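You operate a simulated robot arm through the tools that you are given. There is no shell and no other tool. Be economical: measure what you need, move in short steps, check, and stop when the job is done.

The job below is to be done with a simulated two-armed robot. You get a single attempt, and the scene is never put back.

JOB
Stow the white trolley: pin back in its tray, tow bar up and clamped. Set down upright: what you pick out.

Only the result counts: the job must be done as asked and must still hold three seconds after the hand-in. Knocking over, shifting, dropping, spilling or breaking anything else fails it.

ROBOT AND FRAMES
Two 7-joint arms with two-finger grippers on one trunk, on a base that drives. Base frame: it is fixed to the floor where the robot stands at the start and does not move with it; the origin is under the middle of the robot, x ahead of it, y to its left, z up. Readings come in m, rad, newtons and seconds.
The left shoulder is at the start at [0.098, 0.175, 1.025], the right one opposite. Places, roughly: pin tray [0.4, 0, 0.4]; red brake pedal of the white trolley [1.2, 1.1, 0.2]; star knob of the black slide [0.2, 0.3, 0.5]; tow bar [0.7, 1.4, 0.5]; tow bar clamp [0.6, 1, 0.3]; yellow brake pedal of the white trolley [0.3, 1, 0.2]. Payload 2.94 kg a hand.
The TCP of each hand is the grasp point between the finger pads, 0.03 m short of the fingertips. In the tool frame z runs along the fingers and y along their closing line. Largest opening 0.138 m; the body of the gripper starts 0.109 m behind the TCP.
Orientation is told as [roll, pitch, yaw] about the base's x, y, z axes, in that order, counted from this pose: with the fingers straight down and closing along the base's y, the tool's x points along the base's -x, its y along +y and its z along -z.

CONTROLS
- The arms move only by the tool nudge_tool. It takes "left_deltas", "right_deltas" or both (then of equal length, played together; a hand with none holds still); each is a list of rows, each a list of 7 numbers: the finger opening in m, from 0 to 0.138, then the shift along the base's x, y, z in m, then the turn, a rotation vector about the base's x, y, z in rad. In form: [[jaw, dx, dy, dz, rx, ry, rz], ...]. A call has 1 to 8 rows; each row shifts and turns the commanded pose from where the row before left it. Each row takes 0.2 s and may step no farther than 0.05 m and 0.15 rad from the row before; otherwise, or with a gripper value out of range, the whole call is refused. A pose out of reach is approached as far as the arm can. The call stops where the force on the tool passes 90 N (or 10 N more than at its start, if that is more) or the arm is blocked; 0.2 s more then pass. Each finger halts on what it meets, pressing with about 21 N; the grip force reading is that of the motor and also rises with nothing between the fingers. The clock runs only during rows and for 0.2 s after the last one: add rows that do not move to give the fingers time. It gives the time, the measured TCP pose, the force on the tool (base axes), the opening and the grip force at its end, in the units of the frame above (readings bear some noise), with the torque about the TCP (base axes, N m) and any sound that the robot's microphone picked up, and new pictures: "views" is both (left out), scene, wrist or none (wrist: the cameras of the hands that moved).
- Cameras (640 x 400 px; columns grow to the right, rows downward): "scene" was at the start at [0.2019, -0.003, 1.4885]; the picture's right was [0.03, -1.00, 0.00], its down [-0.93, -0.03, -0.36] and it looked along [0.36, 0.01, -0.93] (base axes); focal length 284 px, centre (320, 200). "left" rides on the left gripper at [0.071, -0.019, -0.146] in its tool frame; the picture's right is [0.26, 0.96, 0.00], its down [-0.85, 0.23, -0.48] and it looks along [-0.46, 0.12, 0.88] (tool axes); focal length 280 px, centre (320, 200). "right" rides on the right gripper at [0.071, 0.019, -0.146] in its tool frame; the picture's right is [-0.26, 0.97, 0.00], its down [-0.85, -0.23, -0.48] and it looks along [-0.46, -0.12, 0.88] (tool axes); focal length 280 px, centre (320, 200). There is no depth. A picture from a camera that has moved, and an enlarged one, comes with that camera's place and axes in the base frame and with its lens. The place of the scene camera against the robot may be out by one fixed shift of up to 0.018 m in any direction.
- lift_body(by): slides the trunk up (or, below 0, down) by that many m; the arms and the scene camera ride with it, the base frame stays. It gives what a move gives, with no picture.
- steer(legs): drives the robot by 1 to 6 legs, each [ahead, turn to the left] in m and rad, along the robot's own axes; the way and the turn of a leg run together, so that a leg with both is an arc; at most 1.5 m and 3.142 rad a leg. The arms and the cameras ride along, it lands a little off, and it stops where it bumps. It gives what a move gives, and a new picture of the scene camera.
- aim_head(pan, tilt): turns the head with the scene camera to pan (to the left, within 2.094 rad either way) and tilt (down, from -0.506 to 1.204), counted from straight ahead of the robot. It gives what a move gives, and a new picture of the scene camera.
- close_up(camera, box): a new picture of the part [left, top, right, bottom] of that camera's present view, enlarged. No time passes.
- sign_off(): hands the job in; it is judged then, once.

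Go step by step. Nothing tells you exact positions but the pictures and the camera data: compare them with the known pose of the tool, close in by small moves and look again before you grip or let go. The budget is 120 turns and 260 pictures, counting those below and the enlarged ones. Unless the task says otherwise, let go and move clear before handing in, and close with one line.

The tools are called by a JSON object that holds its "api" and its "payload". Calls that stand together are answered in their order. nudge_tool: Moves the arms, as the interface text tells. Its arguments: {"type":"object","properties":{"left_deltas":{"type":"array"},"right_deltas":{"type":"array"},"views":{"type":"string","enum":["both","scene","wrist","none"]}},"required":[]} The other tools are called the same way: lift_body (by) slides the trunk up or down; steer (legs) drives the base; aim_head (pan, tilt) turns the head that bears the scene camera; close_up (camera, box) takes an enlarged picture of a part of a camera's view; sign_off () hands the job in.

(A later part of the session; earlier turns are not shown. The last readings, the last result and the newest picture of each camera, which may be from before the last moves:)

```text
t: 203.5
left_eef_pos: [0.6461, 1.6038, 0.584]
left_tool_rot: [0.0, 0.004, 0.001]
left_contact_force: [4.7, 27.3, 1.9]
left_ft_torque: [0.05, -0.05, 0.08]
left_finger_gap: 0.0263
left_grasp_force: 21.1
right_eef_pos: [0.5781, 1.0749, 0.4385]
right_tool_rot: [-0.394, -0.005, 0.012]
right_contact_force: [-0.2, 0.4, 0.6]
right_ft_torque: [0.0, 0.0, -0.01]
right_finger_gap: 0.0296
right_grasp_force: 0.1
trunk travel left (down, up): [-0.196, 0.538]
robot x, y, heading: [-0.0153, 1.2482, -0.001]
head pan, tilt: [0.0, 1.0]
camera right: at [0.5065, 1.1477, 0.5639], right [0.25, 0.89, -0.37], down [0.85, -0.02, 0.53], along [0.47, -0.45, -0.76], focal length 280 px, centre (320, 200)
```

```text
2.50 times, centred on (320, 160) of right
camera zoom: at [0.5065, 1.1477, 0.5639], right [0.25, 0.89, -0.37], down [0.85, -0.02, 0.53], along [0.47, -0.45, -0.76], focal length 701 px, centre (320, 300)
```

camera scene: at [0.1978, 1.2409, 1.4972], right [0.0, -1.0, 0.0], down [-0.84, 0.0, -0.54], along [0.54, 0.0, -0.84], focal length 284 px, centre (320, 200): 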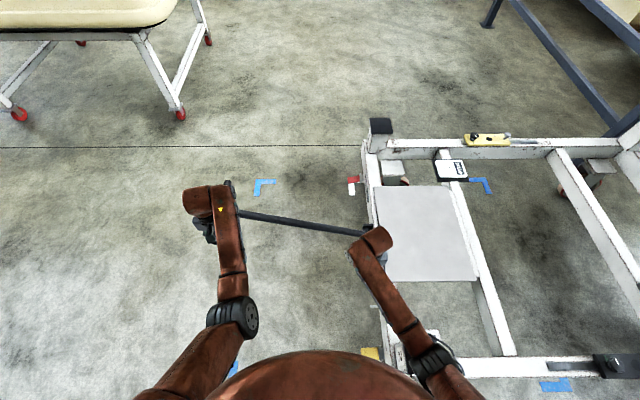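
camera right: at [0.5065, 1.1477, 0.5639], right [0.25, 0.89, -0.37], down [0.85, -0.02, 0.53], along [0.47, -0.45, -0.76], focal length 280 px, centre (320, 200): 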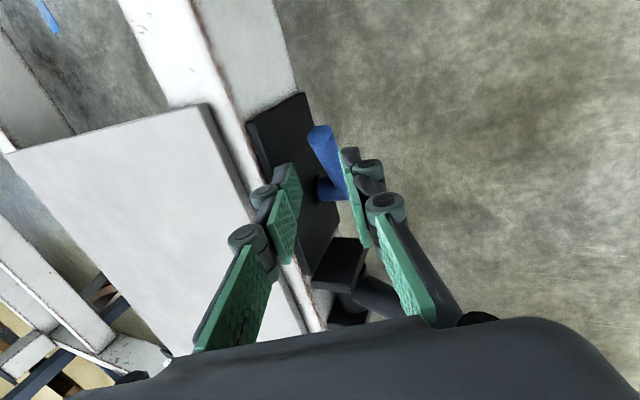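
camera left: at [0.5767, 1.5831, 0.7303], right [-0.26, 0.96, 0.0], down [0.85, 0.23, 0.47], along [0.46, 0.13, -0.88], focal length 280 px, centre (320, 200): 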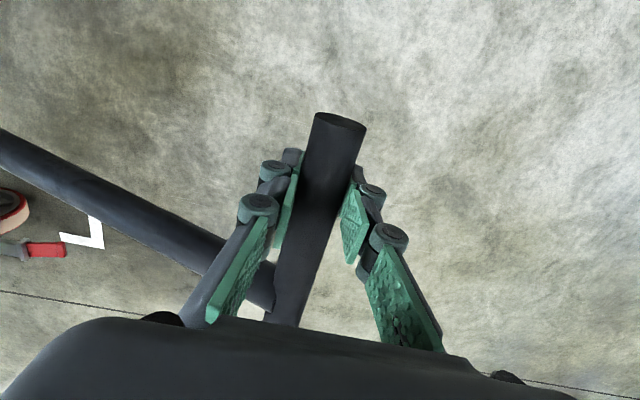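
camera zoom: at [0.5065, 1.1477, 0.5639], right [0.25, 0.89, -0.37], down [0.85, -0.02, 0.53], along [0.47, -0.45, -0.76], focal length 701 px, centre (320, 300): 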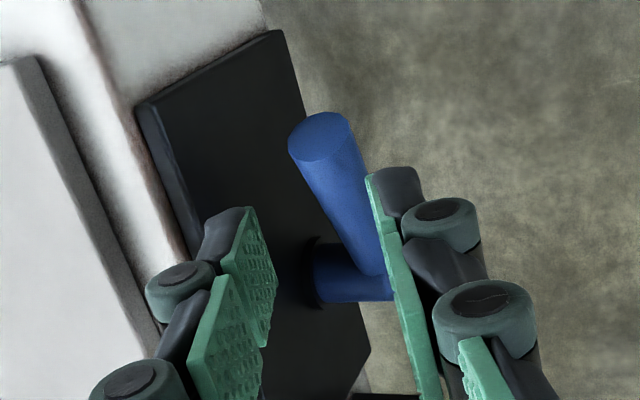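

Lever now at about 20° above horizontal, tip at (0.563, 1.055, 0.38). Advance deeper around it and close.

{"api": "nudge_tool", "payload": {"right_deltas": [[0.03, 0.004, 0.009, 0, 0, 0, 0], [0.03, 0, -0.009, -0.02, 0, 0, 0], [0.03, 0, -0.008, -0.02, 0, 0, 0], [0.03, 0, -0.008, -0.02, 0, 0, 0], [0.015, 0, 0, 0, 0, 0, 0], [0.0, 0, 0, 0, 0, 0, 0], [0.0, 0, 0, 0, 0, 0, 0]], "views": "wrist"}}

```text
t: 205.1
left_eef_pos: [0.6459, 1.6032, 0.5837]
left_tool_rot: [0.0, 0.003, 0.003]
left_contact_force: [4.2, 27.5, 0.6]
left_ft_torque: [0.04, 0.06, 0.13]
left_finger_gap: 0.0265
left_grasp_force: 21.6
right_eef_pos: [0.582, 1.0578, 0.3776]
right_tool_rot: [-0.396, -0.005, 0.01]
right_contact_force: [0.0, -11.5, 1.9]
right_ft_torque: [0.23, -0.07, 0.6]
right_finger_gap: 0.0186
right_grasp_force: 20.7
trunk travel left (down, up): [-0.196, 0.538]
robot x, y, heading: [-0.0202, 1.2477, -0.006]
head pan, tilt: [0.0, 1.0]
camera right: at [0.5113, 1.1304, 0.5036], right [0.25, 0.89, -0.37], down [0.85, -0.02, 0.53], along [0.47, -0.45, -0.76], focal length 280 px, centre (320, 200)
```

right: 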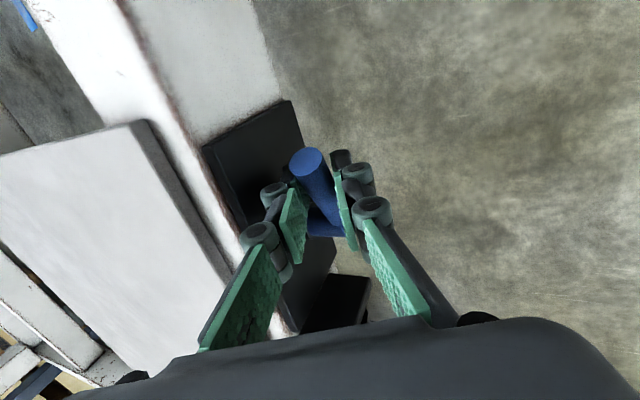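

Good grip. Swing further along the arc.

{"api": "nudge_tool", "payload": {"right_deltas": [[0.0, 0.002, 0.0, 0.005, 0, 0, 0], [0.0, 0.003, 0.0, 0.0055, 0, 0, 0], [0.0, 0.005, 0, 0.005, 0, 0, 0], [0.0, 0.005, 0, 0.005, 0, 0, 0], [0, 0, 0, 0, 0, 0, 0]], "views": "wrist"}}

```text
t: 206.3
left_eef_pos: [0.6466, 1.6025, 0.5836]
left_tool_rot: [0.0, 0.003, 0.002]
left_contact_force: [2.4, 25.7, 2.4]
left_ft_torque: [0.1, -0.06, 0.15]
left_finger_gap: 0.0264
left_grasp_force: 20.4
right_eef_pos: [0.5974, 1.0625, 0.3989]
right_tool_rot: [-0.391, -0.008, 0.012]
right_contact_force: [-7.1, 9.1, -4.6]
right_ft_torque: [0.38, 0.5, 0.1]
right_finger_gap: 0.0191
right_grasp_force: 21.4
trunk travel left (down, up): [-0.196, 0.538]
robot x, y, heading: [-0.022, 1.2489, -0.002]
head pan, tilt: [0.0, 1.0]
camera right: at [0.5265, 1.1341, 0.5244], right [0.25, 0.9, -0.37], down [0.85, -0.02, 0.53], along [0.47, -0.44, -0.76], focal length 280 px, centre (320, 200)
```

right: 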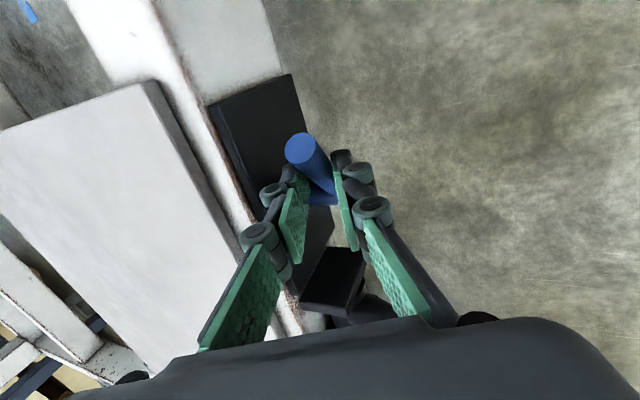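

It turns, but slips under grip; the lever is now ~35° above horizontal, so pushing its end toward +x with closed fingers will be stronger. Reposition on its −x side.

{"api": "nudge_tool", "payload": {"right_deltas": [[0.03, 0, 0.0, 0, 0, 0, 0], [0.03, 0, 0.012, 0.03, 0, 0, 0], [0.02, -0.025, 0.0, 0.0, 0, 0, 0], [0.0, -0.035, 0, 0.0, 0, 0, 0], [0.0, 0, -0.003, -0.01, 0, 0, 0], [0, 0, 0, 0, 0, 0, 0]], "views": "wrist"}}

{"api": "close_up", "payload": {"camera": "right", "box": [220, 80, 420, 240]}}

```text
t: 207.7
left_eef_pos: [0.6466, 1.603, 0.5847]
left_tool_rot: [0.002, 0.002, 0.003]
left_contact_force: [2.2, 25.6, 1.6]
left_ft_torque: [-0.03, 0.07, 0.13]
left_finger_gap: 0.0266
left_grasp_force: 21.0
right_eef_pos: [0.5382, 1.068, 0.4184]
right_tool_rot: [-0.393, -0.008, 0.014]
right_contact_force: [0.1, 0.5, 0.6]
right_ft_torque: [0.02, -0.01, 0.03]
right_finger_gap: 0.0
right_grasp_force: 20.5
trunk travel left (down, up): [-0.196, 0.538]
robot x, y, heading: [-0.0203, 1.2499, -0.005]
head pan, tilt: [0.0, 1.0]
camera right: at [0.4658, 1.1414, 0.5446], right [0.25, 0.89, -0.37], down [0.85, -0.02, 0.53], along [0.47, -0.45, -0.76], focal length 280 px, centre (320, 200)
```

right: 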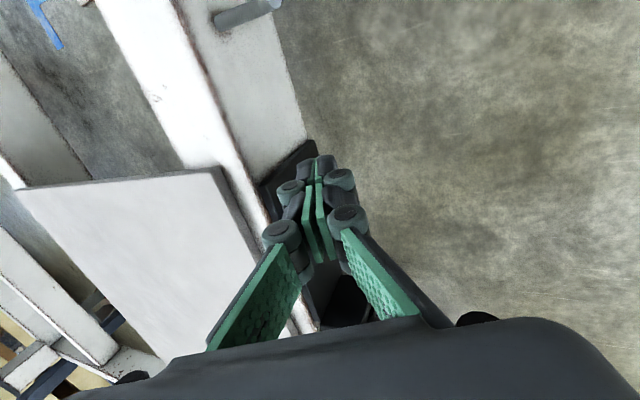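

```text
2.50 times, centred on (320, 160) of right
camera zoom: at [0.4658, 1.1414, 0.5446], right [0.25, 0.89, -0.37], down [0.85, -0.02, 0.53], along [0.47, -0.45, -0.76], focal length 701 px, centre (320, 300)
```

zoom: 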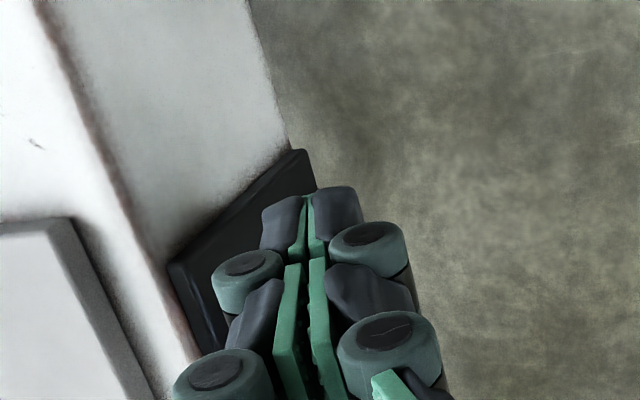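

The fist is on the −x side of the lever's end. Lower slightly and push toward +x.

{"api": "nudge_tool", "payload": {"right_deltas": [[0.0, 0, -0.003, -0.02, 0, 0, 0], [0.0, 0.012, 0, 0, 0, 0, 0], [0.0, 0.012, 0, 0.0, 0, 0, 0], [0.0, 0.012, 0, 0.003, 0, 0, 0], [0.0, 0.01, 0, 0.003, 0, 0, 0], [0, 0, 0, 0, 0, 0, 0]], "views": "wrist"}}

```text
t: 209.1
left_eef_pos: [0.6487, 1.6023, 0.5851]
left_tool_rot: [0.0, 0.003, 0.002]
left_contact_force: [1.6, 26.0, 1.6]
left_ft_torque: [0.02, -0.4, 0.13]
left_finger_gap: 0.0261
left_grasp_force: 21.2
right_eef_pos: [0.5842, 1.0649, 0.4033]
right_tool_rot: [-0.394, -0.007, 0.014]
right_contact_force: [0.5, 0.0, 0.6]
right_ft_torque: [0.01, 0.01, 0.03]
right_finger_gap: 0.0002
right_grasp_force: 21.4
trunk travel left (down, up): [-0.196, 0.538]
robot x, y, heading: [-0.0189, 1.2493, 0.002]
head pan, tilt: [0.0, 1.0]
camera right: at [0.5125, 1.1376, 0.5303], right [0.25, 0.89, -0.37], down [0.85, -0.02, 0.53], along [0.47, -0.45, -0.76], focal length 280 px, centre (320, 200)
```

right: 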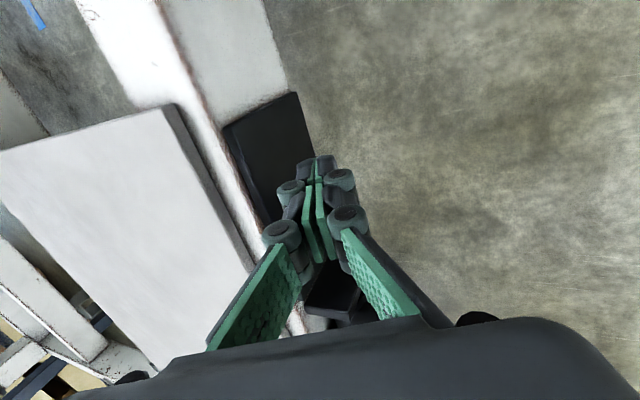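

No contact yet; the lever is hidden behind the fingers, so it is further round than I thought. Continue pushing +x.

{"api": "nudge_tool", "payload": {"right_deltas": [[0.0, 0.008, 0, 0.0, 0, 0, 0], [0.0, 0.008, 0, 0.0, 0, 0, 0], [0.0, 0.008, 0, 0.0, 0, 0, 0], [0, 0, 0, 0, 0, 0, 0]], "views": "wrist"}}

{"api": "close_up", "payload": {"camera": "right", "box": [220, 80, 420, 240]}}

```text
t: 210.1
left_eef_pos: [0.6468, 1.603, 0.5841]
left_tool_rot: [0.0, 0.003, 0.002]
left_contact_force: [2.2, 26.4, 1.9]
left_ft_torque: [0.0, -0.14, 0.15]
left_finger_gap: 0.0265
left_grasp_force: 21.1
right_eef_pos: [0.6071, 1.0657, 0.4036]
right_tool_rot: [-0.398, -0.006, 0.01]
right_contact_force: [-1.3, -0.7, -0.1]
right_ft_torque: [-0.05, 0.02, -0.02]
right_finger_gap: 0.0002
right_grasp_force: 20.9
trunk travel left (down, up): [-0.196, 0.538]
robot x, y, heading: [-0.0226, 1.2485, -0.005]
head pan, tilt: [0.0, 1.0]
camera right: at [0.5359, 1.1378, 0.5301], right [0.25, 0.89, -0.37], down [0.85, -0.02, 0.53], along [0.47, -0.45, -0.76], focal length 280 px, centre (320, 200)
```

right: 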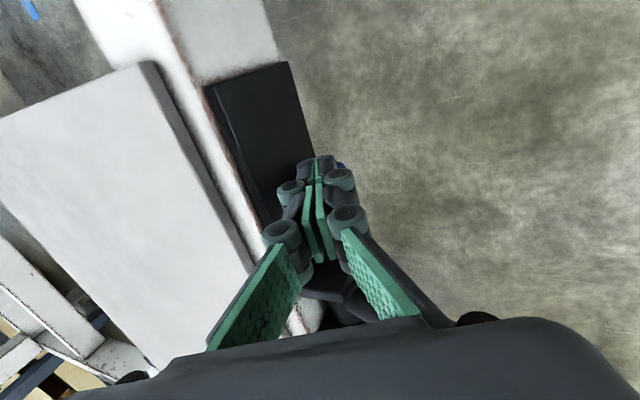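

```text
2.50 times, centred on (320, 160) of right
camera zoom: at [0.5359, 1.1378, 0.5301], right [0.25, 0.89, -0.37], down [0.85, -0.02, 0.53], along [0.47, -0.45, -0.76], focal length 701 px, centre (320, 300)
```

zoom: 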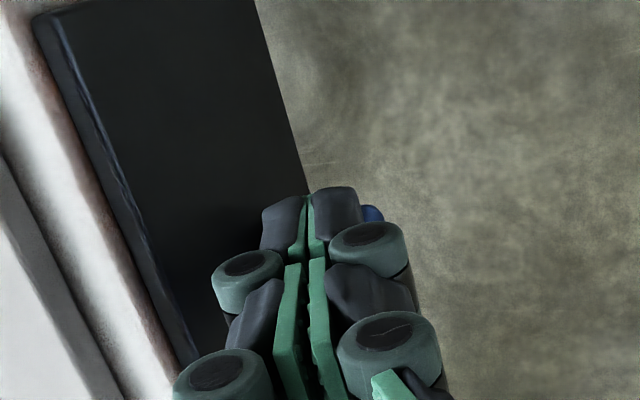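

I lift the right hand to look at the lever.

{"api": "nudge_tool", "payload": {"right_deltas": [[0.0, -0.02, 0.01, 0.03, 0, 0, 0], [0.0, -0.03, 0.01, 0.03, 0, 0, 0], [0.0, -0.03, 0.0, 0.02, 0, 0, 0], [0, 0, 0, 0, 0, 0, 0]], "views": "wrist"}}

{"api": "close_up", "payload": {"camera": "right", "box": [240, 120, 440, 280]}}

```text
t: 211.3
left_eef_pos: [0.6466, 1.6038, 0.5828]
left_tool_rot: [0.004, 0.002, 0.006]
left_contact_force: [3.0, 6.5, -0.3]
left_ft_torque: [0.14, -0.1, 0.2]
left_finger_gap: 0.0267
left_grasp_force: 20.8
right_eef_pos: [0.5484, 1.055, 0.4978]
right_tool_rot: [-0.441, -0.041, 0.002]
right_contact_force: [0.3, -0.2, 0.3]
right_ft_torque: [0.04, 0.02, 0.0]
right_finger_gap: 0.0002
right_grasp_force: 20.6
trunk travel left (down, up): [-0.196, 0.538]
robot x, y, heading: [-0.0185, 1.2495, -0.003]
head pan, tilt: [0.0, 1.0]
stopped in row 4 (right hand): the arm was blocked; the commanded pose is now the measured one
camera right: at [0.4727, 1.1344, 0.6178], right [0.28, 0.87, -0.4], down [0.83, 0.0, 0.56], along [0.49, -0.49, -0.72], focal length 280 px, centre (320, 200)
```

right: 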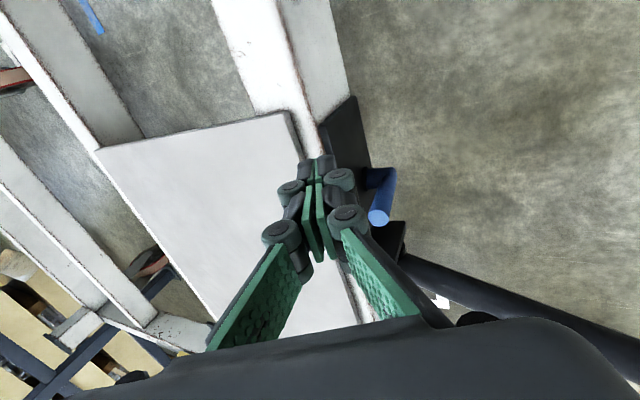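

```text
2.50 times, centred on (340, 200) of right
camera zoom: at [0.4727, 1.1344, 0.6178], right [0.28, 0.87, -0.4], down [0.83, 0.0, 0.56], along [0.49, -0.49, -0.72], focal length 701 px, centre (270, 200)
```

zoom: 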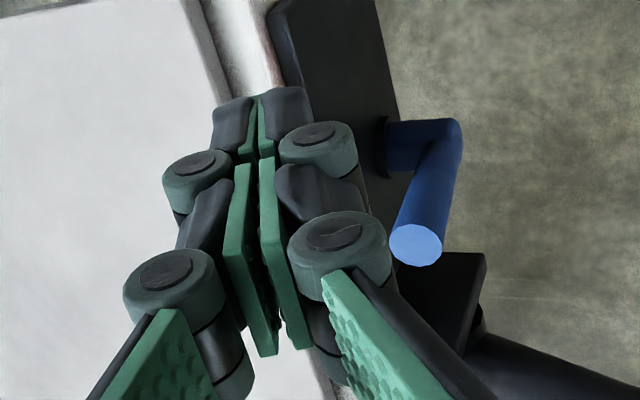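

The lever now points straight up (a quarter turn) and the side load on the left hand dropped, so the clamp seems open. Test by raising the bar slightly.

{"api": "nudge_tool", "payload": {"left_deltas": [[0.0, 0, -0.002, 0.006, 0, 0, 0], [0.0, 0, -0.004, 0.01, 0, 0, 0], [0.0, 0, -0.005, 0.012, 0, 0, 0], [0.0, 0, 0, 0, 0, 0, 0]], "views": "both"}}

```text
t: 212.3
left_eef_pos: [0.6475, 1.5921, 0.6133]
left_tool_rot: [0.0, 0.002, 0.002]
left_contact_force: [-0.5, 5.4, 0.2]
left_ft_torque: [-0.18, 0.15, 0.13]
left_finger_gap: 0.0265
left_grasp_force: 21.2
right_eef_pos: [0.5477, 1.0559, 0.4983]
right_tool_rot: [-0.441, -0.043, 0.002]
right_contact_force: [0.7, 0.1, -1.0]
right_ft_torque: [0.03, -0.01, 0.01]
right_finger_gap: 0.0
right_grasp_force: 20.7
trunk travel left (down, up): [-0.196, 0.538]
robot x, y, heading: [-0.022, 1.2477, -0.008]
head pan, tilt: [0.0, 1.0]
camera scene: at [0.1985, 1.2444, 1.4971], right [0.0, -1.0, 0.0], down [-0.84, 0.0, -0.54], along [0.54, 0.0, -0.84], focal length 284 px, centre (320, 200)
camera left: at [0.5767, 1.5714, 0.7589], right [-0.26, 0.96, 0.0], down [0.85, 0.23, 0.47], along [0.46, 0.13, -0.88], focal length 280 px, centre (320, 200)
```

scene: 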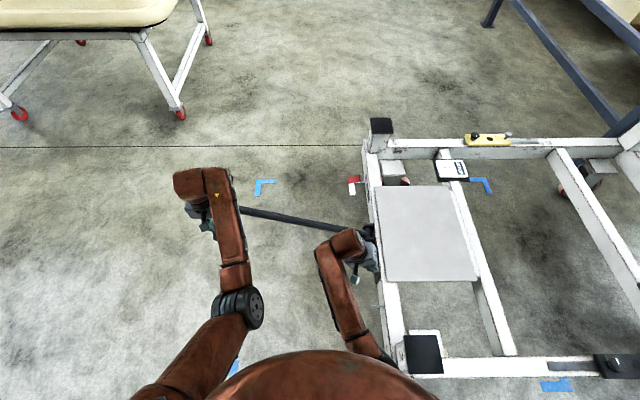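
left: 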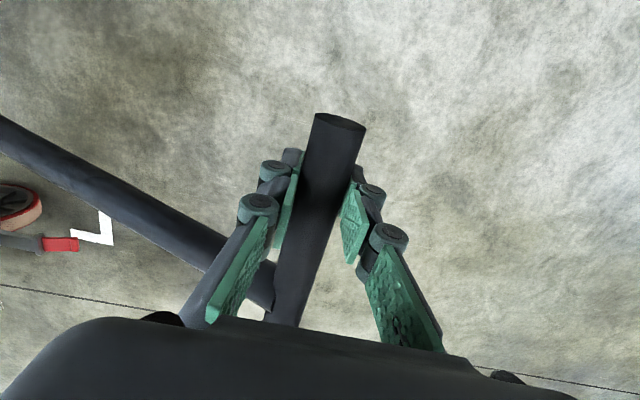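

The bar moves freely now with almost no load. I first take the right hand out of the way (back to the right and up), then raise the bar along its arc.

{"api": "nudge_tool", "payload": {"right_deltas": [[0.0, -0.01, 0.0, 0.04, 0.05, 0, 0], [0.0, -0.01, -0.01, 0.045, 0.05, 0, 0], [0.0, -0.01, -0.03, 0.04, 0.06, 0.01, 0], [0.0, -0.01, -0.04, 0.03, 0.07, 0.01, 0], [0.0, -0.01, -0.04, 0.02, 0.07, 0.01, 0], [0.0, -0.01, -0.045, 0.0, 0.07, 0.01, 0], [0, 0, -0.045, 0, 0.07, 0, 0], [0, 0, -0.04, 0, 0, 0, 0]], "views": "scene"}}

```text
refused: row 3 steps farther than a row can; nothing moved
```

{"api": "nudge_tool", "payload": {"right_deltas": [[0.0, -0.01, 0.0, 0.04, 0.05, 0, 0], [0.0, -0.01, -0.01, 0.045, 0.05, 0, 0], [0.0, -0.01, -0.025, 0.04, 0.06, 0.01, 0], [0.0, -0.01, -0.035, 0.03, 0.07, 0.01, 0], [0.0, -0.01, -0.04, 0.02, 0.07, 0.01, 0], [0.0, -0.01, -0.045, 0.0, 0.07, 0.01, 0], [0, 0, -0.045, 0, 0.07, 0, 0], [0, 0, -0.04, 0, 0, 0, 0]], "views": "scene"}}

```text
t: 214.1
left_eef_pos: [0.6477, 1.5915, 0.6129]
left_tool_rot: [0.003, 0.004, 0.003]
left_contact_force: [-1.6, 5.5, 0.3]
left_ft_torque: [0.15, 0.38, 0.19]
left_finger_gap: 0.0265
left_grasp_force: 20.9
right_eef_pos: [0.5058, 0.802, 0.6446]
right_tool_rot: [0.006, 0.003, -0.005]
right_contact_force: [-0.1, -0.2, -0.2]
right_ft_torque: [0.03, 0.04, 0.0]
right_finger_gap: 0.0
right_grasp_force: 21.0
right hand out of reach, approached as far as the arm can: row 4, 5
trunk travel left (down, up): [-0.196, 0.538]
robot x, y, heading: [-0.0225, 1.2476, -0.001]
head pan, tilt: [0.0, 1.0]
camera scene: at [0.1984, 1.2437, 1.497], right [0.0, -1.0, 0.0], down [-0.84, 0.0, -0.54], along [0.54, 0.0, -0.84], focal length 284 px, centre (320, 200)
```

scene: 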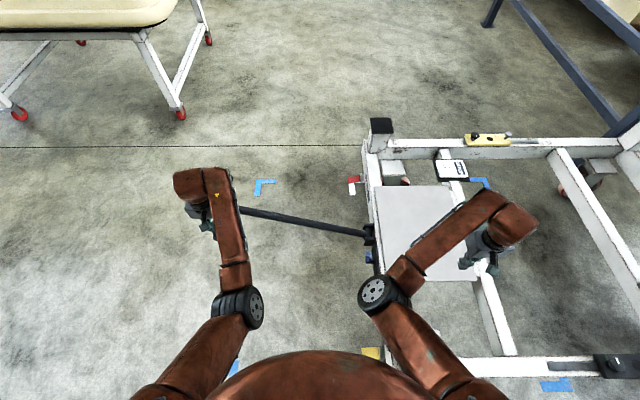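

Right hand is clear. Now raise the bar along the arc, first half.

{"api": "nudge_tool", "payload": {"left_deltas": [[0, 0, -0.021, 0.042, 0, 0, 0], [0, 0, -0.024, 0.041, 0, 0, 0], [0, 0, -0.0274, 0.0387, 0, 0, 0], [0, 0, -0.0304, 0.0366, 0, 0, 0], [0, 0, -0.0331, 0.034, 0, 0, 0], [0, 0, 0, 0, 0, 0, 0]], "views": "both"}}

```text
t: 215.5
left_eef_pos: [0.6501, 1.4581, 0.8068]
left_tool_rot: [0.0, 0.005, 0.002]
left_contact_force: [-16.2, 7.6, -3.0]
left_ft_torque: [0.01, 0.4, 0.14]
left_finger_gap: 0.0269
left_grasp_force: 20.3
left hand out of reach, approached as far as the arm can: row 5
right_eef_pos: [0.5056, 0.8029, 0.6459]
right_tool_rot: [0.004, 0.0, -0.006]
right_contact_force: [0.9, -0.4, 0.0]
right_ft_torque: [0.0, -0.01, -0.03]
right_finger_gap: 0.0
right_grasp_force: 20.8
trunk travel left (down, up): [-0.196, 0.538]
robot x, y, heading: [-0.0224, 1.2515, -0.007]
head pan, tilt: [0.0, 1.0]
camera scene: at [0.1964, 1.2441, 1.4973], right [0.0, -1.0, 0.0], down [-0.84, 0.0, -0.54], along [0.54, 0.0, -0.84], focal length 284 px, centre (320, 200)
camera left: at [0.581, 1.4387, 0.9529], right [-0.26, 0.96, 0.0], down [0.85, 0.23, 0.47], along [0.45, 0.13, -0.88], focal length 280 px, centre (320, 200)
```

scene: 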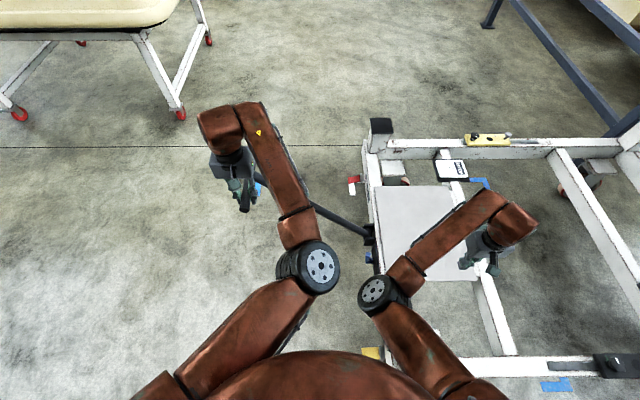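
left: 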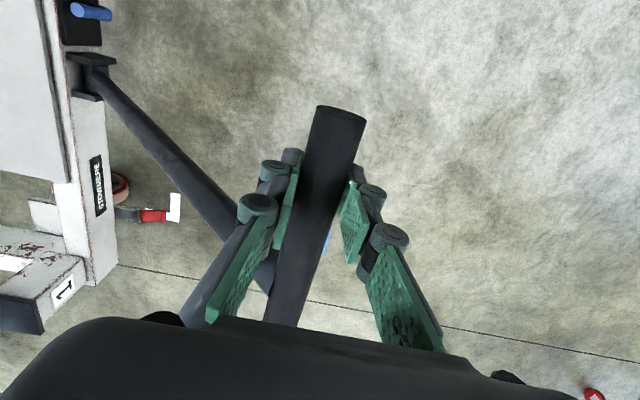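

Halfway (≈46°) and the bar's weight on the hand is only a few newtons. The elbows are getting close, so I shift the right arm further right, then continue.

{"api": "nudge_tool", "payload": {"right_deltas": [[0.0, 0, -0.03, 0.02, 0, 0, 0], [0.0, 0, -0.04, 0.02, 0, 0, 0], [0.0, 0, -0.04, 0.02, 0, 0, 0], [0.0, 0, -0.04, 0.02, 0, 0, 0], [0.0, 0, -0.04, 0.02, 0, 0, 0], [0.0, 0, 0, 0, 0, 0, 0]], "views": "none"}}

{"api": "nudge_tool", "payload": {"left_deltas": [[0, 0, -0.0356, 0.0314, 0, 0, 0], [0, 0, -0.0379, 0.0287, 0, 0, 0], [0, 0, -0.0399, 0.0256, 0, 0, 0], [0, 0, 0, 0, 0, 0, 0]], "views": "both"}}

```text
t: 216.9
left_eef_pos: [0.6523, 1.4605, 0.8056]
left_tool_rot: [0.002, 0.001, 0.001]
left_contact_force: [-16.7, 4.9, -5.4]
left_ft_torque: [-0.06, 0.11, 0.12]
left_finger_gap: 0.0268
left_grasp_force: 21.4
right_eef_pos: [0.508, 0.6118, 0.7462]
right_tool_rot: [0.005, -0.001, -0.008]
right_contact_force: [0.0, 0.2, 0.1]
right_ft_torque: [0.02, 0.03, 0.0]
right_finger_gap: 0.0
right_grasp_force: 21.1
trunk travel left (down, up): [-0.196, 0.538]
robot x, y, heading: [-0.0201, 1.2492, -0.004]
head pan, tilt: [0.0, 1.0]
```

```text
t: 217.9
left_eef_pos: [0.6943, 1.3811, 0.8807]
left_tool_rot: [-0.012, -0.006, 0.04]
left_contact_force: [-10.6, -0.9, -10.9]
left_ft_torque: [-0.12, -0.15, -0.62]
left_finger_gap: 0.028
left_grasp_force: 20.8
left hand out of reach, approached as far as the arm can: row 1, 2, 3
right_eef_pos: [0.5082, 0.6126, 0.743]
right_tool_rot: [0.003, 0.002, -0.007]
right_contact_force: [1.1, 0.2, -0.2]
right_ft_torque: [0.0, 0.01, 0.0]
right_finger_gap: 0.0
right_grasp_force: 21.2
trunk travel left (down, up): [-0.196, 0.538]
robot x, y, heading: [-0.0185, 1.2527, -0.002]
head pan, tilt: [0.0, 1.0]
camera scene: at [0.1988, 1.243, 1.4968], right [-0.01, -1.0, 0.0], down [-0.84, 0.0, -0.54], along [0.54, 0.0, -0.84], focal length 284 px, centre (320, 200)
camera left: at [0.6235, 1.3598, 1.0257], right [-0.3, 0.95, -0.01], down [0.83, 0.27, 0.48], along [0.46, 0.13, -0.88], focal length 280 px, centre (320, 200)
```

scene: 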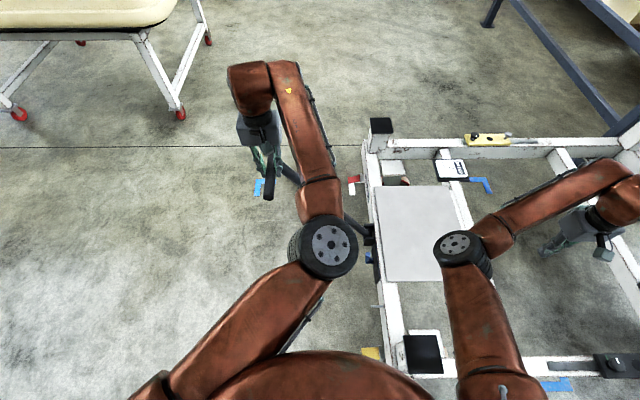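
left: 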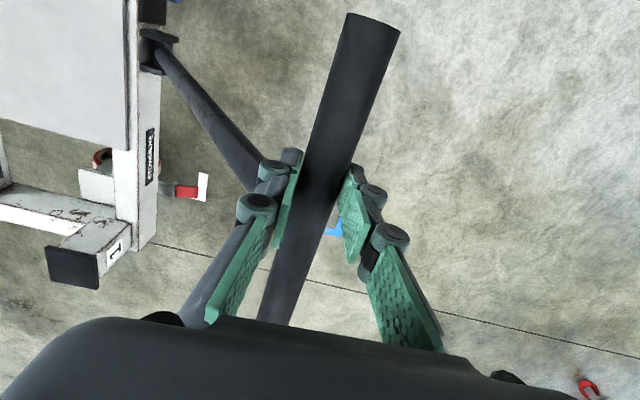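

The left wrist is near a joint limit here. I'll open the jaw slightly (the outer finger still catches the bar) to see whether the bar stays by itself.

{"api": "nudge_tool", "payload": {"left_deltas": [[0.04, 0, 0, 0, 0, 0, 0], [0.05, 0, 0, 0, 0, 0, 0], [0.05, 0, 0, 0, 0, 0, 0], [0.05, 0, 0, 0, 0, 0, 0], [0.05, 0, 0, 0, 0, 0, 0]], "views": "wrist"}}

```text
t: 219.1
left_eef_pos: [0.6945, 1.3821, 0.8821]
left_tool_rot: [-0.008, -0.01, 0.043]
left_contact_force: [2.6, 5.6, 1.5]
left_ft_torque: [0.19, -0.06, -0.14]
left_finger_gap: 0.0541
left_grasp_force: 3.3
right_eef_pos: [0.5089, 0.6123, 0.7431]
right_tool_rot: [0.003, 0.002, -0.008]
right_contact_force: [0.1, -0.3, -0.6]
right_ft_torque: [-0.02, 0.0, 0.05]
right_finger_gap: 0.0
right_grasp_force: 21.1
trunk travel left (down, up): [-0.196, 0.538]
robot x, y, heading: [-0.0171, 1.2515, -0.008]
head pan, tilt: [0.0, 1.0]
camera left: at [0.6229, 1.3607, 1.0275], right [-0.3, 0.95, -0.01], down [0.83, 0.27, 0.48], along [0.46, 0.14, -0.88], focal length 280 px, centre (320, 200)
```

left: 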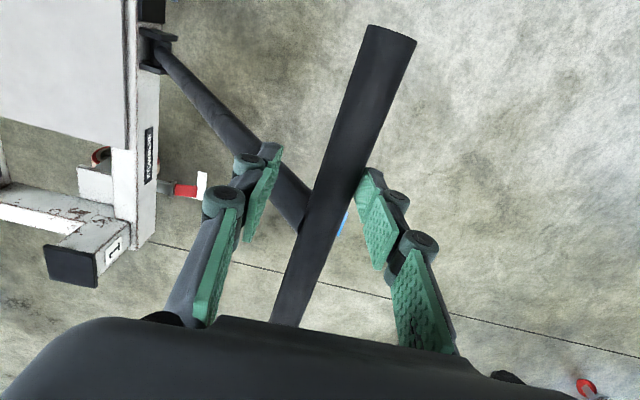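

The bar leans lightly (≈6 N) on the outer finger. Keeping it cradled between open fingers I can turn the hand to relieve the wrist and push on toward upright.

{"api": "nudge_tool", "payload": {"left_deltas": [[0.06, -0.005, -0.01, 0.006, 0, 0, 0.08], [0.065, -0.005, -0.015, 0.008, 0, 0, 0.08], [0.07, -0.005, -0.02, 0.01, 0, 0, 0.08], [0.07, 0, -0.025, 0.01, 0, 0, 0.08], [0.07, 0, -0.025, 0.01, 0, 0, 0.07], [0.07, 0, -0.025, 0.01, 0, 0, 0.05], [0.07, 0, 0, 0, 0, 0, 0]], "views": "both"}}

```text
t: 220.7
left_eef_pos: [0.7053, 1.2369, 0.9301]
left_tool_rot: [0.002, 0.004, 0.441]
left_contact_force: [-1.3, 3.9, 1.5]
left_ft_torque: [0.01, 0.04, -0.09]
left_finger_gap: 0.0726
left_grasp_force: 1.9
left hand out of reach, approached as far as the arm can: row 1
right_eef_pos: [0.5069, 0.6123, 0.7438]
right_tool_rot: [0.004, 0.001, -0.007]
right_contact_force: [-0.2, 0.0, 0.2]
right_ft_torque: [0.01, -0.01, 0.0]
right_finger_gap: 0.0002
right_grasp_force: 20.1
trunk travel left (down, up): [-0.196, 0.538]
robot x, y, heading: [-0.0195, 1.2502, -0.002]
head pan, tilt: [0.0, 1.0]
camera scene: at [0.198, 1.2432, 1.4971], right [-0.01, -1.0, 0.0], down [-0.84, 0.0, -0.54], along [0.54, 0.0, -0.84], focal length 284 px, centre (320, 200)
camera left: at [0.6504, 1.1886, 1.0757], right [-0.65, 0.76, 0.0], down [0.67, 0.57, 0.47], along [0.36, 0.31, -0.88], focal length 280 px, centre (320, 200)
```

scene: 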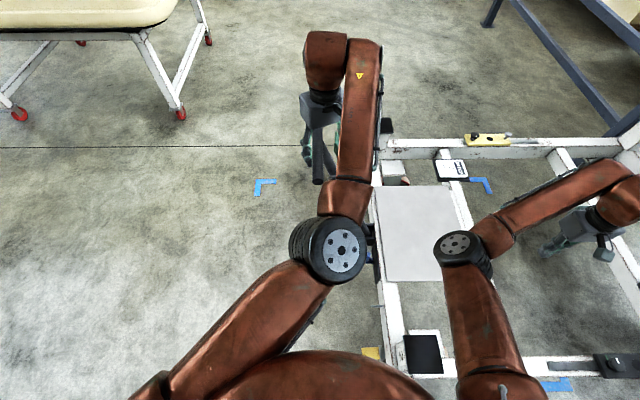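
left: 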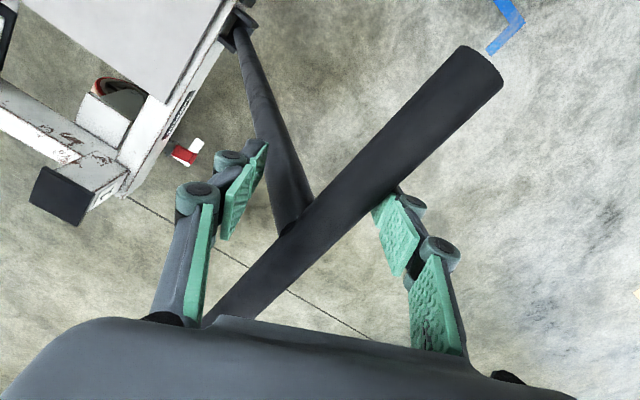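

Working well: the bar is at about 70°. Continue pushing.

{"api": "nudge_tool", "payload": {"left_deltas": [[0.07, -0.003, -0.025, 0.006, 0, 0, 0], [0.07, -0.003, -0.025, 0.005, 0, 0, 0.03], [0.07, -0.003, -0.025, 0.004, 0, 0, 0.03], [0.07, 0, -0.025, 0.003, 0, 0, 0.03], [0.07, 0, -0.025, 0.002, 0, 0, 0.03], [0.07, 0, 0, 0, 0, 0, 0]], "views": "both"}}

```text
t: 222.1
left_eef_pos: [0.698, 1.1122, 0.9489]
left_tool_rot: [0.003, 0.002, 0.562]
left_contact_force: [-0.6, 1.8, 0.2]
left_ft_torque: [-0.01, 0.02, -0.02]
left_finger_gap: 0.071
left_grasp_force: 0.4
right_eef_pos: [0.5067, 0.6122, 0.743]
right_tool_rot: [0.005, 0.001, -0.007]
right_contact_force: [1.0, -0.6, 1.1]
right_ft_torque: [-0.01, 0.0, 0.03]
right_finger_gap: 0.0
right_grasp_force: 20.4
trunk travel left (down, up): [-0.196, 0.538]
robot x, y, heading: [-0.0225, 1.2489, -0.005]
head pan, tilt: [0.0, 1.0]
camera scene: at [0.1984, 1.2425, 1.497], right [-0.01, -1.0, 0.0], down [-0.84, 0.0, -0.54], along [0.54, 0.0, -0.84], focal length 284 px, centre (320, 200)
camera left: at [0.6482, 1.0574, 1.0947], right [-0.74, 0.68, 0.0], down [0.6, 0.65, 0.47], along [0.32, 0.35, -0.88], focal length 280 px, centre (320, 200)
```

scene: 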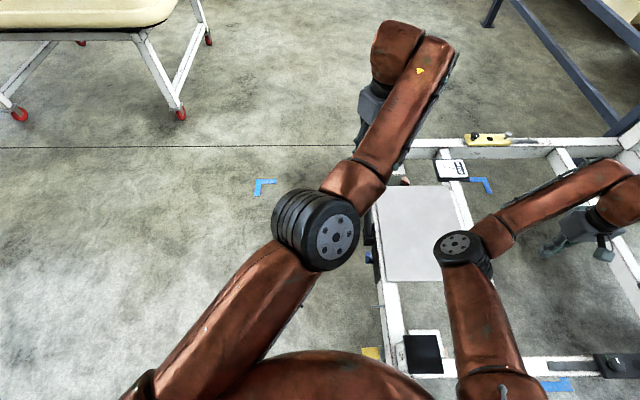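
left: 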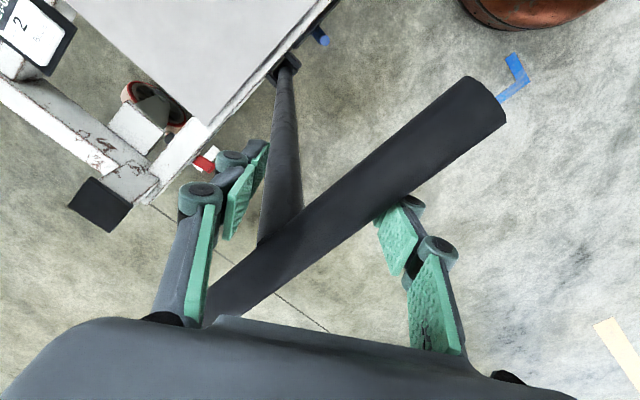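

About 7° from upright. Push the rest in small steps and watch for a stop.

{"api": "nudge_tool", "payload": {"left_deltas": [[0.07, 0, -0.02, 0.001, 0, 0, 0], [0.07, 0, -0.02, 0.001, 0, 0, 0], [0.07, 0, -0.015, 0, 0, 0, 0], [0.07, 0, -0.015, 0, 0, 0, 0], [0.07, 0, 0, 0, 0, 0, 0]], "views": "both"}}

```text
t: 223.3
left_eef_pos: [0.6946, 1.0913, 0.9586]
left_tool_rot: [-0.009, 0.002, 0.574]
left_contact_force: [-0.8, 0.3, -1.0]
left_ft_torque: [0.0, 0.01, 0.01]
left_finger_gap: 0.0702
left_grasp_force: 0.2
left hand out of reach, approached as far as the arm can: row 1, 2, 3, 4
right_eef_pos: [0.5072, 0.6123, 0.744]
right_tool_rot: [0.007, 0.002, -0.007]
right_contact_force: [0.3, -0.1, 0.1]
right_ft_torque: [0.02, -0.01, 0.01]
right_finger_gap: 0.0
right_grasp_force: 21.0
trunk travel left (down, up): [-0.196, 0.538]
robot x, y, heading: [-0.0218, 1.2529, -0.002]
head pan, tilt: [0.0, 1.0]
camera scene: at [0.1985, 1.242, 1.4971], right [0.0, -1.0, 0.0], down [-0.84, 0.0, -0.54], along [0.54, 0.0, -0.84], focal length 284 px, centre (320, 200)
camera left: at [0.6438, 1.0362, 1.1051], right [-0.74, 0.67, -0.01], down [0.59, 0.66, 0.47], along [0.32, 0.35, -0.88], focal length 280 px, centre (320, 200)
```

scene: 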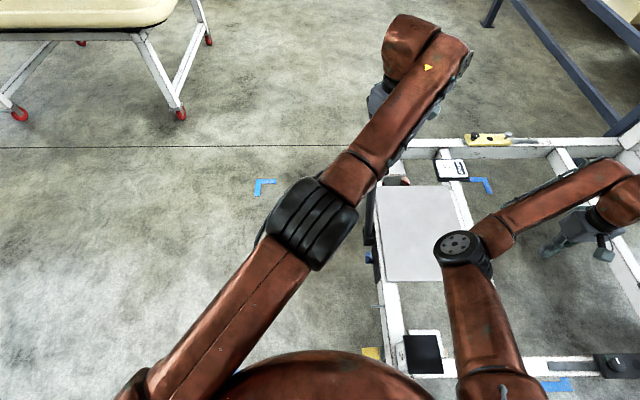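
left: 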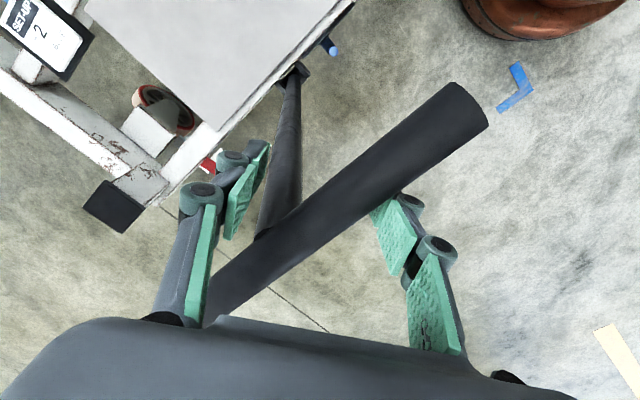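

The arm is at full stretch, the bar ~6° short of upright. I slide the hand along the crossbar towards me (−x) to gain reach and push on.

{"api": "nudge_tool", "payload": {"left_deltas": [[0.07, -0.025, 0.0, 0, 0, 0, 0], [0.07, -0.025, -0.01, 0, 0, 0, 0], [0.07, -0.005, -0.02, 0, 0, 0, 0], [0.07, 0, -0.02, 0, 0, 0, 0], [0.07, 0, -0.01, 0, 0, 0, 0], [0.07, 0, 0, 0, 0, 0, 0]], "views": "wrist"}}

```text
t: 224.7
left_eef_pos: [0.655, 1.0303, 0.9784]
left_tool_rot: [-0.056, -0.014, 0.555]
left_contact_force: [-0.6, -0.2, 0.3]
left_ft_torque: [-0.01, -0.01, 0.01]
left_finger_gap: 0.0697
left_grasp_force: 0.1
left hand out of reach, approached as far as the arm can: row 2, 4, 5
right_eef_pos: [0.5063, 0.6112, 0.7441]
right_tool_rot: [0.004, 0.001, -0.007]
right_contact_force: [0.9, -1.0, -0.3]
right_ft_torque: [0.02, 0.01, -0.03]
right_finger_gap: 0.0001
right_grasp_force: 21.2
trunk travel left (down, up): [-0.196, 0.538]
robot x, y, heading: [-0.0224, 1.2508, -0.003]
head pan, tilt: [0.0, 1.0]
camera left: at [0.5991, 0.9827, 1.1253], right [-0.73, 0.68, -0.06], down [0.58, 0.66, 0.47], along [0.36, 0.31, -0.88], focal length 280 px, centre (320, 200)
```

left: 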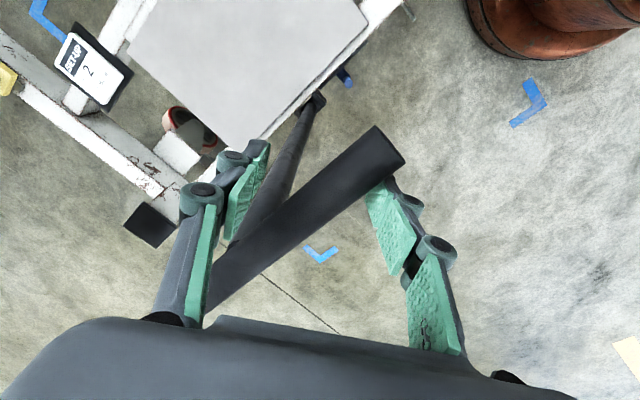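

The bar is now upright within a few millimetres (top and pivot both at y≈1.02), and the load is zero. I narrow the left fingers around the crossbar as a cage and bring the right hand round from the −x side.

{"api": "nudge_tool", "payload": {"left_deltas": [[0.06, 0, 0, 0, 0, 0, 0], [0.05, 0, 0, 0, 0, 0, 0], [0.046, 0, 0, 0, 0, 0, 0], [0.046, 0, 0, 0, 0, 0, 0], [0.046, 0, 0, 0, 0, 0, 0], [0.046, 0, 0, 0, 0, 0, 0], [0.046, 0, 0, 0, 0, 0, 0], [0.046, 0, 0, 0, 0, 0, 0]], "right_deltas": [[0, -0.005, 0.04, 0, 0, 0, 0], [0, -0.005, 0.045, 0, 0, 0, 0], [0, -0.005, 0.045, -0.005, 0, 0, 0], [0, -0.005, 0.045, -0.005, 0, 0, 0], [0, -0.005, 0.045, -0.005, 0, 0, 0], [0, -0.005, 0.045, -0.005, 0, 0, 0], [0, 0, 0.045, -0.005, 0, 0, 0], [0, 0, 0.045, -0.005, 0, 0, 0]], "views": "both"}}

```text
t: 226.5
left_eef_pos: [0.6559, 1.0347, 0.9794]
left_tool_rot: [-0.054, -0.012, 0.555]
left_contact_force: [-0.9, 19.7, -3.9]
left_ft_torque: [0.11, -0.02, -0.5]
left_finger_gap: 0.0579
left_grasp_force: 8.2
right_eef_pos: [0.4903, 0.9046, 0.7261]
right_tool_rot: [0.003, 0.002, -0.007]
right_contact_force: [0.5, 0.0, -1.1]
right_ft_torque: [0.03, 0.0, 0.01]
right_finger_gap: 0.0
right_grasp_force: 21.0
right hand out of reach, approached as far as the arm can: row 7, 8
trunk travel left (down, up): [-0.196, 0.538]
robot x, y, heading: [-0.0227, 1.248, 0.0]
head pan, tilt: [0.0, 1.0]
camera scene: at [0.198, 1.2464, 1.4971], right [0.0, -1.0, 0.0], down [-0.84, 0.0, -0.54], along [0.54, 0.0, -0.84], focal length 284 px, centre (320, 200)
camera right: at [0.4217, 0.9233, 0.87], right [0.27, 0.96, 0.0], down [0.85, -0.24, 0.47], along [0.46, -0.13, -0.88], focal length 280 px, centre (320, 200)
camera left: at [0.5992, 0.9856, 1.1256], right [-0.73, 0.68, -0.06], down [0.58, 0.66, 0.47], along [0.36, 0.31, -0.88], focal length 280 px, centre (320, 200)
```

scene: 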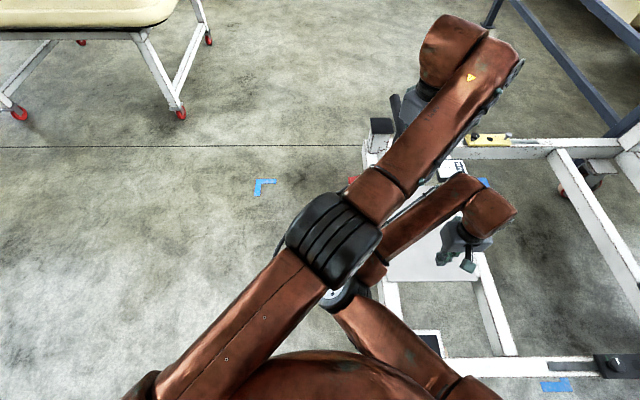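
right: 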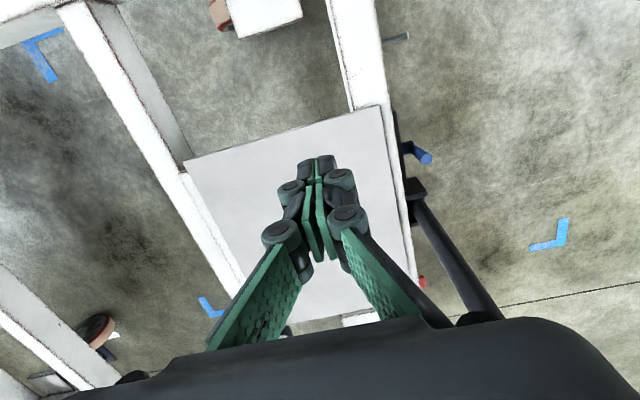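
left: 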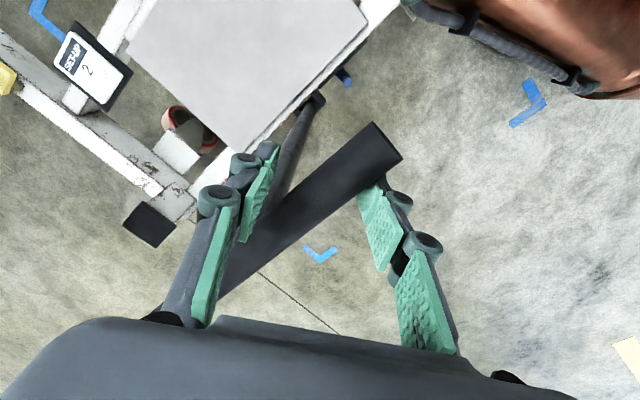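

The bar now presses against a stop at upright. Since both elbows are crowded, I test whether the bar stays up on its own by opening the left fingers wide around it.

{"api": "nudge_tool", "payload": {"left_deltas": [[0.08, 0, 0, 0, 0, 0, 0], [0.1, 0, 0, 0, 0, 0, 0], [0.12, 0, 0.0, 0, 0, 0, 0], [0.12, 0, 0, 0, 0, 0, 0], [0.12, 0, 0, 0, 0, 0, 0], [0.12, 0, 0, 0, 0, 0, 0], [0.12, 0, 0, 0, 0, 0, 0], [0.12, 0, 0, 0, 0, 0, 0]], "views": "wrist"}}

```text
t: 228.3
left_eef_pos: [0.6549, 1.0312, 0.9795]
left_tool_rot: [-0.053, -0.013, 0.554]
left_contact_force: [-0.5, 0.3, 0.3]
left_ft_torque: [0.04, 0.02, -0.01]
left_finger_gap: 0.1201
left_grasp_force: 0.1
right_eef_pos: [0.4917, 0.904, 0.7226]
right_tool_rot: [0.005, 0.002, -0.007]
right_contact_force: [0.0, -0.6, -0.2]
right_ft_torque: [-0.01, -0.01, 0.0]
right_finger_gap: 0.0
right_grasp_force: 21.4
trunk travel left (down, up): [-0.196, 0.538]
robot x, y, heading: [-0.0234, 1.2496, -0.006]
head pan, tilt: [0.0, 1.0]
camera left: at [0.5989, 0.9827, 1.1253], right [-0.73, 0.68, -0.06], down [0.58, 0.66, 0.47], along [0.36, 0.31, -0.88], focal length 280 px, centre (320, 200)
```

left: 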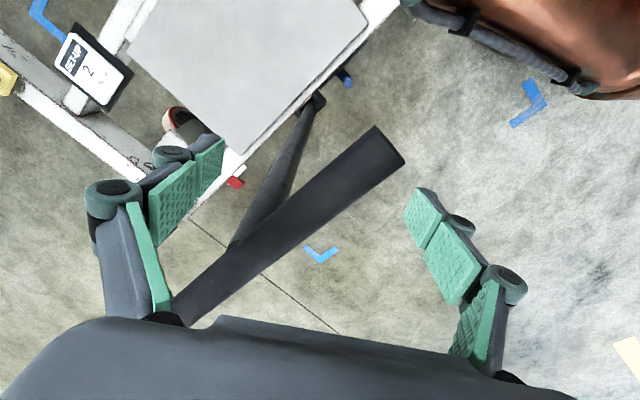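

The bar stays upright untouched. I raise the trunk to lift both hands clear of the crossbar, then withdraw the left hand outward.

{"api": "lift_body", "payload": {"by": 0.12}}

{"api": "nudge_tool", "payload": {"left_deltas": [[0.12, -0.02, 0.0, 0.01, 0, 0, 0], [0.1, -0.03, 0.01, 0, 0, 0, 0], [0.05, -0.03, 0.02, 0, 0, 0, 0], [0.0, -0.02, 0.04, 0, 0, 0, 0], [0.0, 0, 0.045, 0, 0, 0, 0], [0.0, 0, 0.045, 0, 0, 0, 0], [0.0, 0, 0.045, 0, 0, 0, 0], [0.0, 0, 0.045, 0, 0, 0, 0]], "views": "both"}}

```text
t: 229.8
left_eef_pos: [0.6261, 1.0326, 1.1504]
left_tool_rot: [-0.098, -0.085, 0.556]
left_contact_force: [-0.5, 0.5, -0.9]
left_ft_torque: [0.04, -0.01, 0.02]
left_finger_gap: 0.1199
left_grasp_force: 0.0
right_eef_pos: [0.4912, 0.9028, 0.8429]
right_tool_rot: [0.005, 0.005, -0.007]
right_contact_force: [-0.2, -0.4, 0.6]
right_ft_torque: [-0.02, 0.03, 0.01]
right_finger_gap: 0.0
right_grasp_force: 21.1
trunk travel left (down, up): [-0.316, 0.418]
robot x, y, heading: [-0.0162, 1.2497, -0.006]
head pan, tilt: [0.0, 1.0]
```

```text
t: 231.6
left_eef_pos: [0.6017, 1.24, 1.212]
left_tool_rot: [-0.101, -0.085, 0.555]
left_contact_force: [0.0, 1.7, -0.4]
left_ft_torque: [-0.04, -0.01, -0.04]
left_finger_gap: 0.0
left_grasp_force: 17.6
left hand out of reach, approached as far as the arm can: row 1, 2, 3, 4, 5
right_eef_pos: [0.4902, 0.9055, 0.8444]
right_tool_rot: [0.003, 0.001, -0.007]
right_contact_force: [1.0, 0.0, 0.0]
right_ft_torque: [-0.01, -0.01, -0.02]
right_finger_gap: 0.0
right_grasp_force: 21.1
trunk travel left (down, up): [-0.316, 0.418]
robot x, y, heading: [-0.0217, 1.2545, -0.005]
head pan, tilt: [0.0, 1.0]
camera scene: at [0.1104, 1.2456, 1.6227], right [0.0, -1.0, 0.0], down [-0.84, 0.0, -0.54], along [0.54, 0.0, -0.84], focal length 284 px, centre (320, 200)
camera left: at [0.5347, 1.1915, 1.3527], right [-0.72, 0.68, -0.12], down [0.54, 0.66, 0.52], along [0.43, 0.31, -0.85], focal length 280 px, centre (320, 200)
```

scene: 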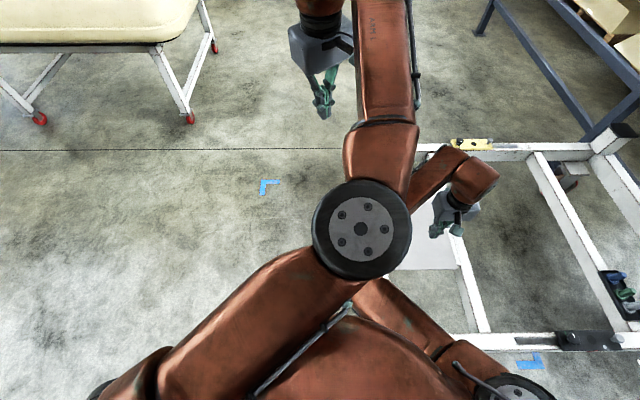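
left: 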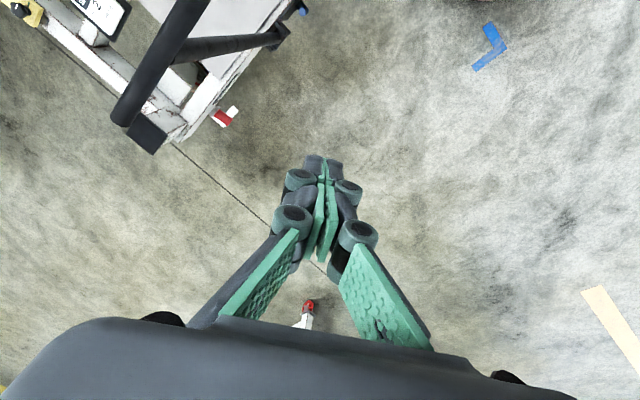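

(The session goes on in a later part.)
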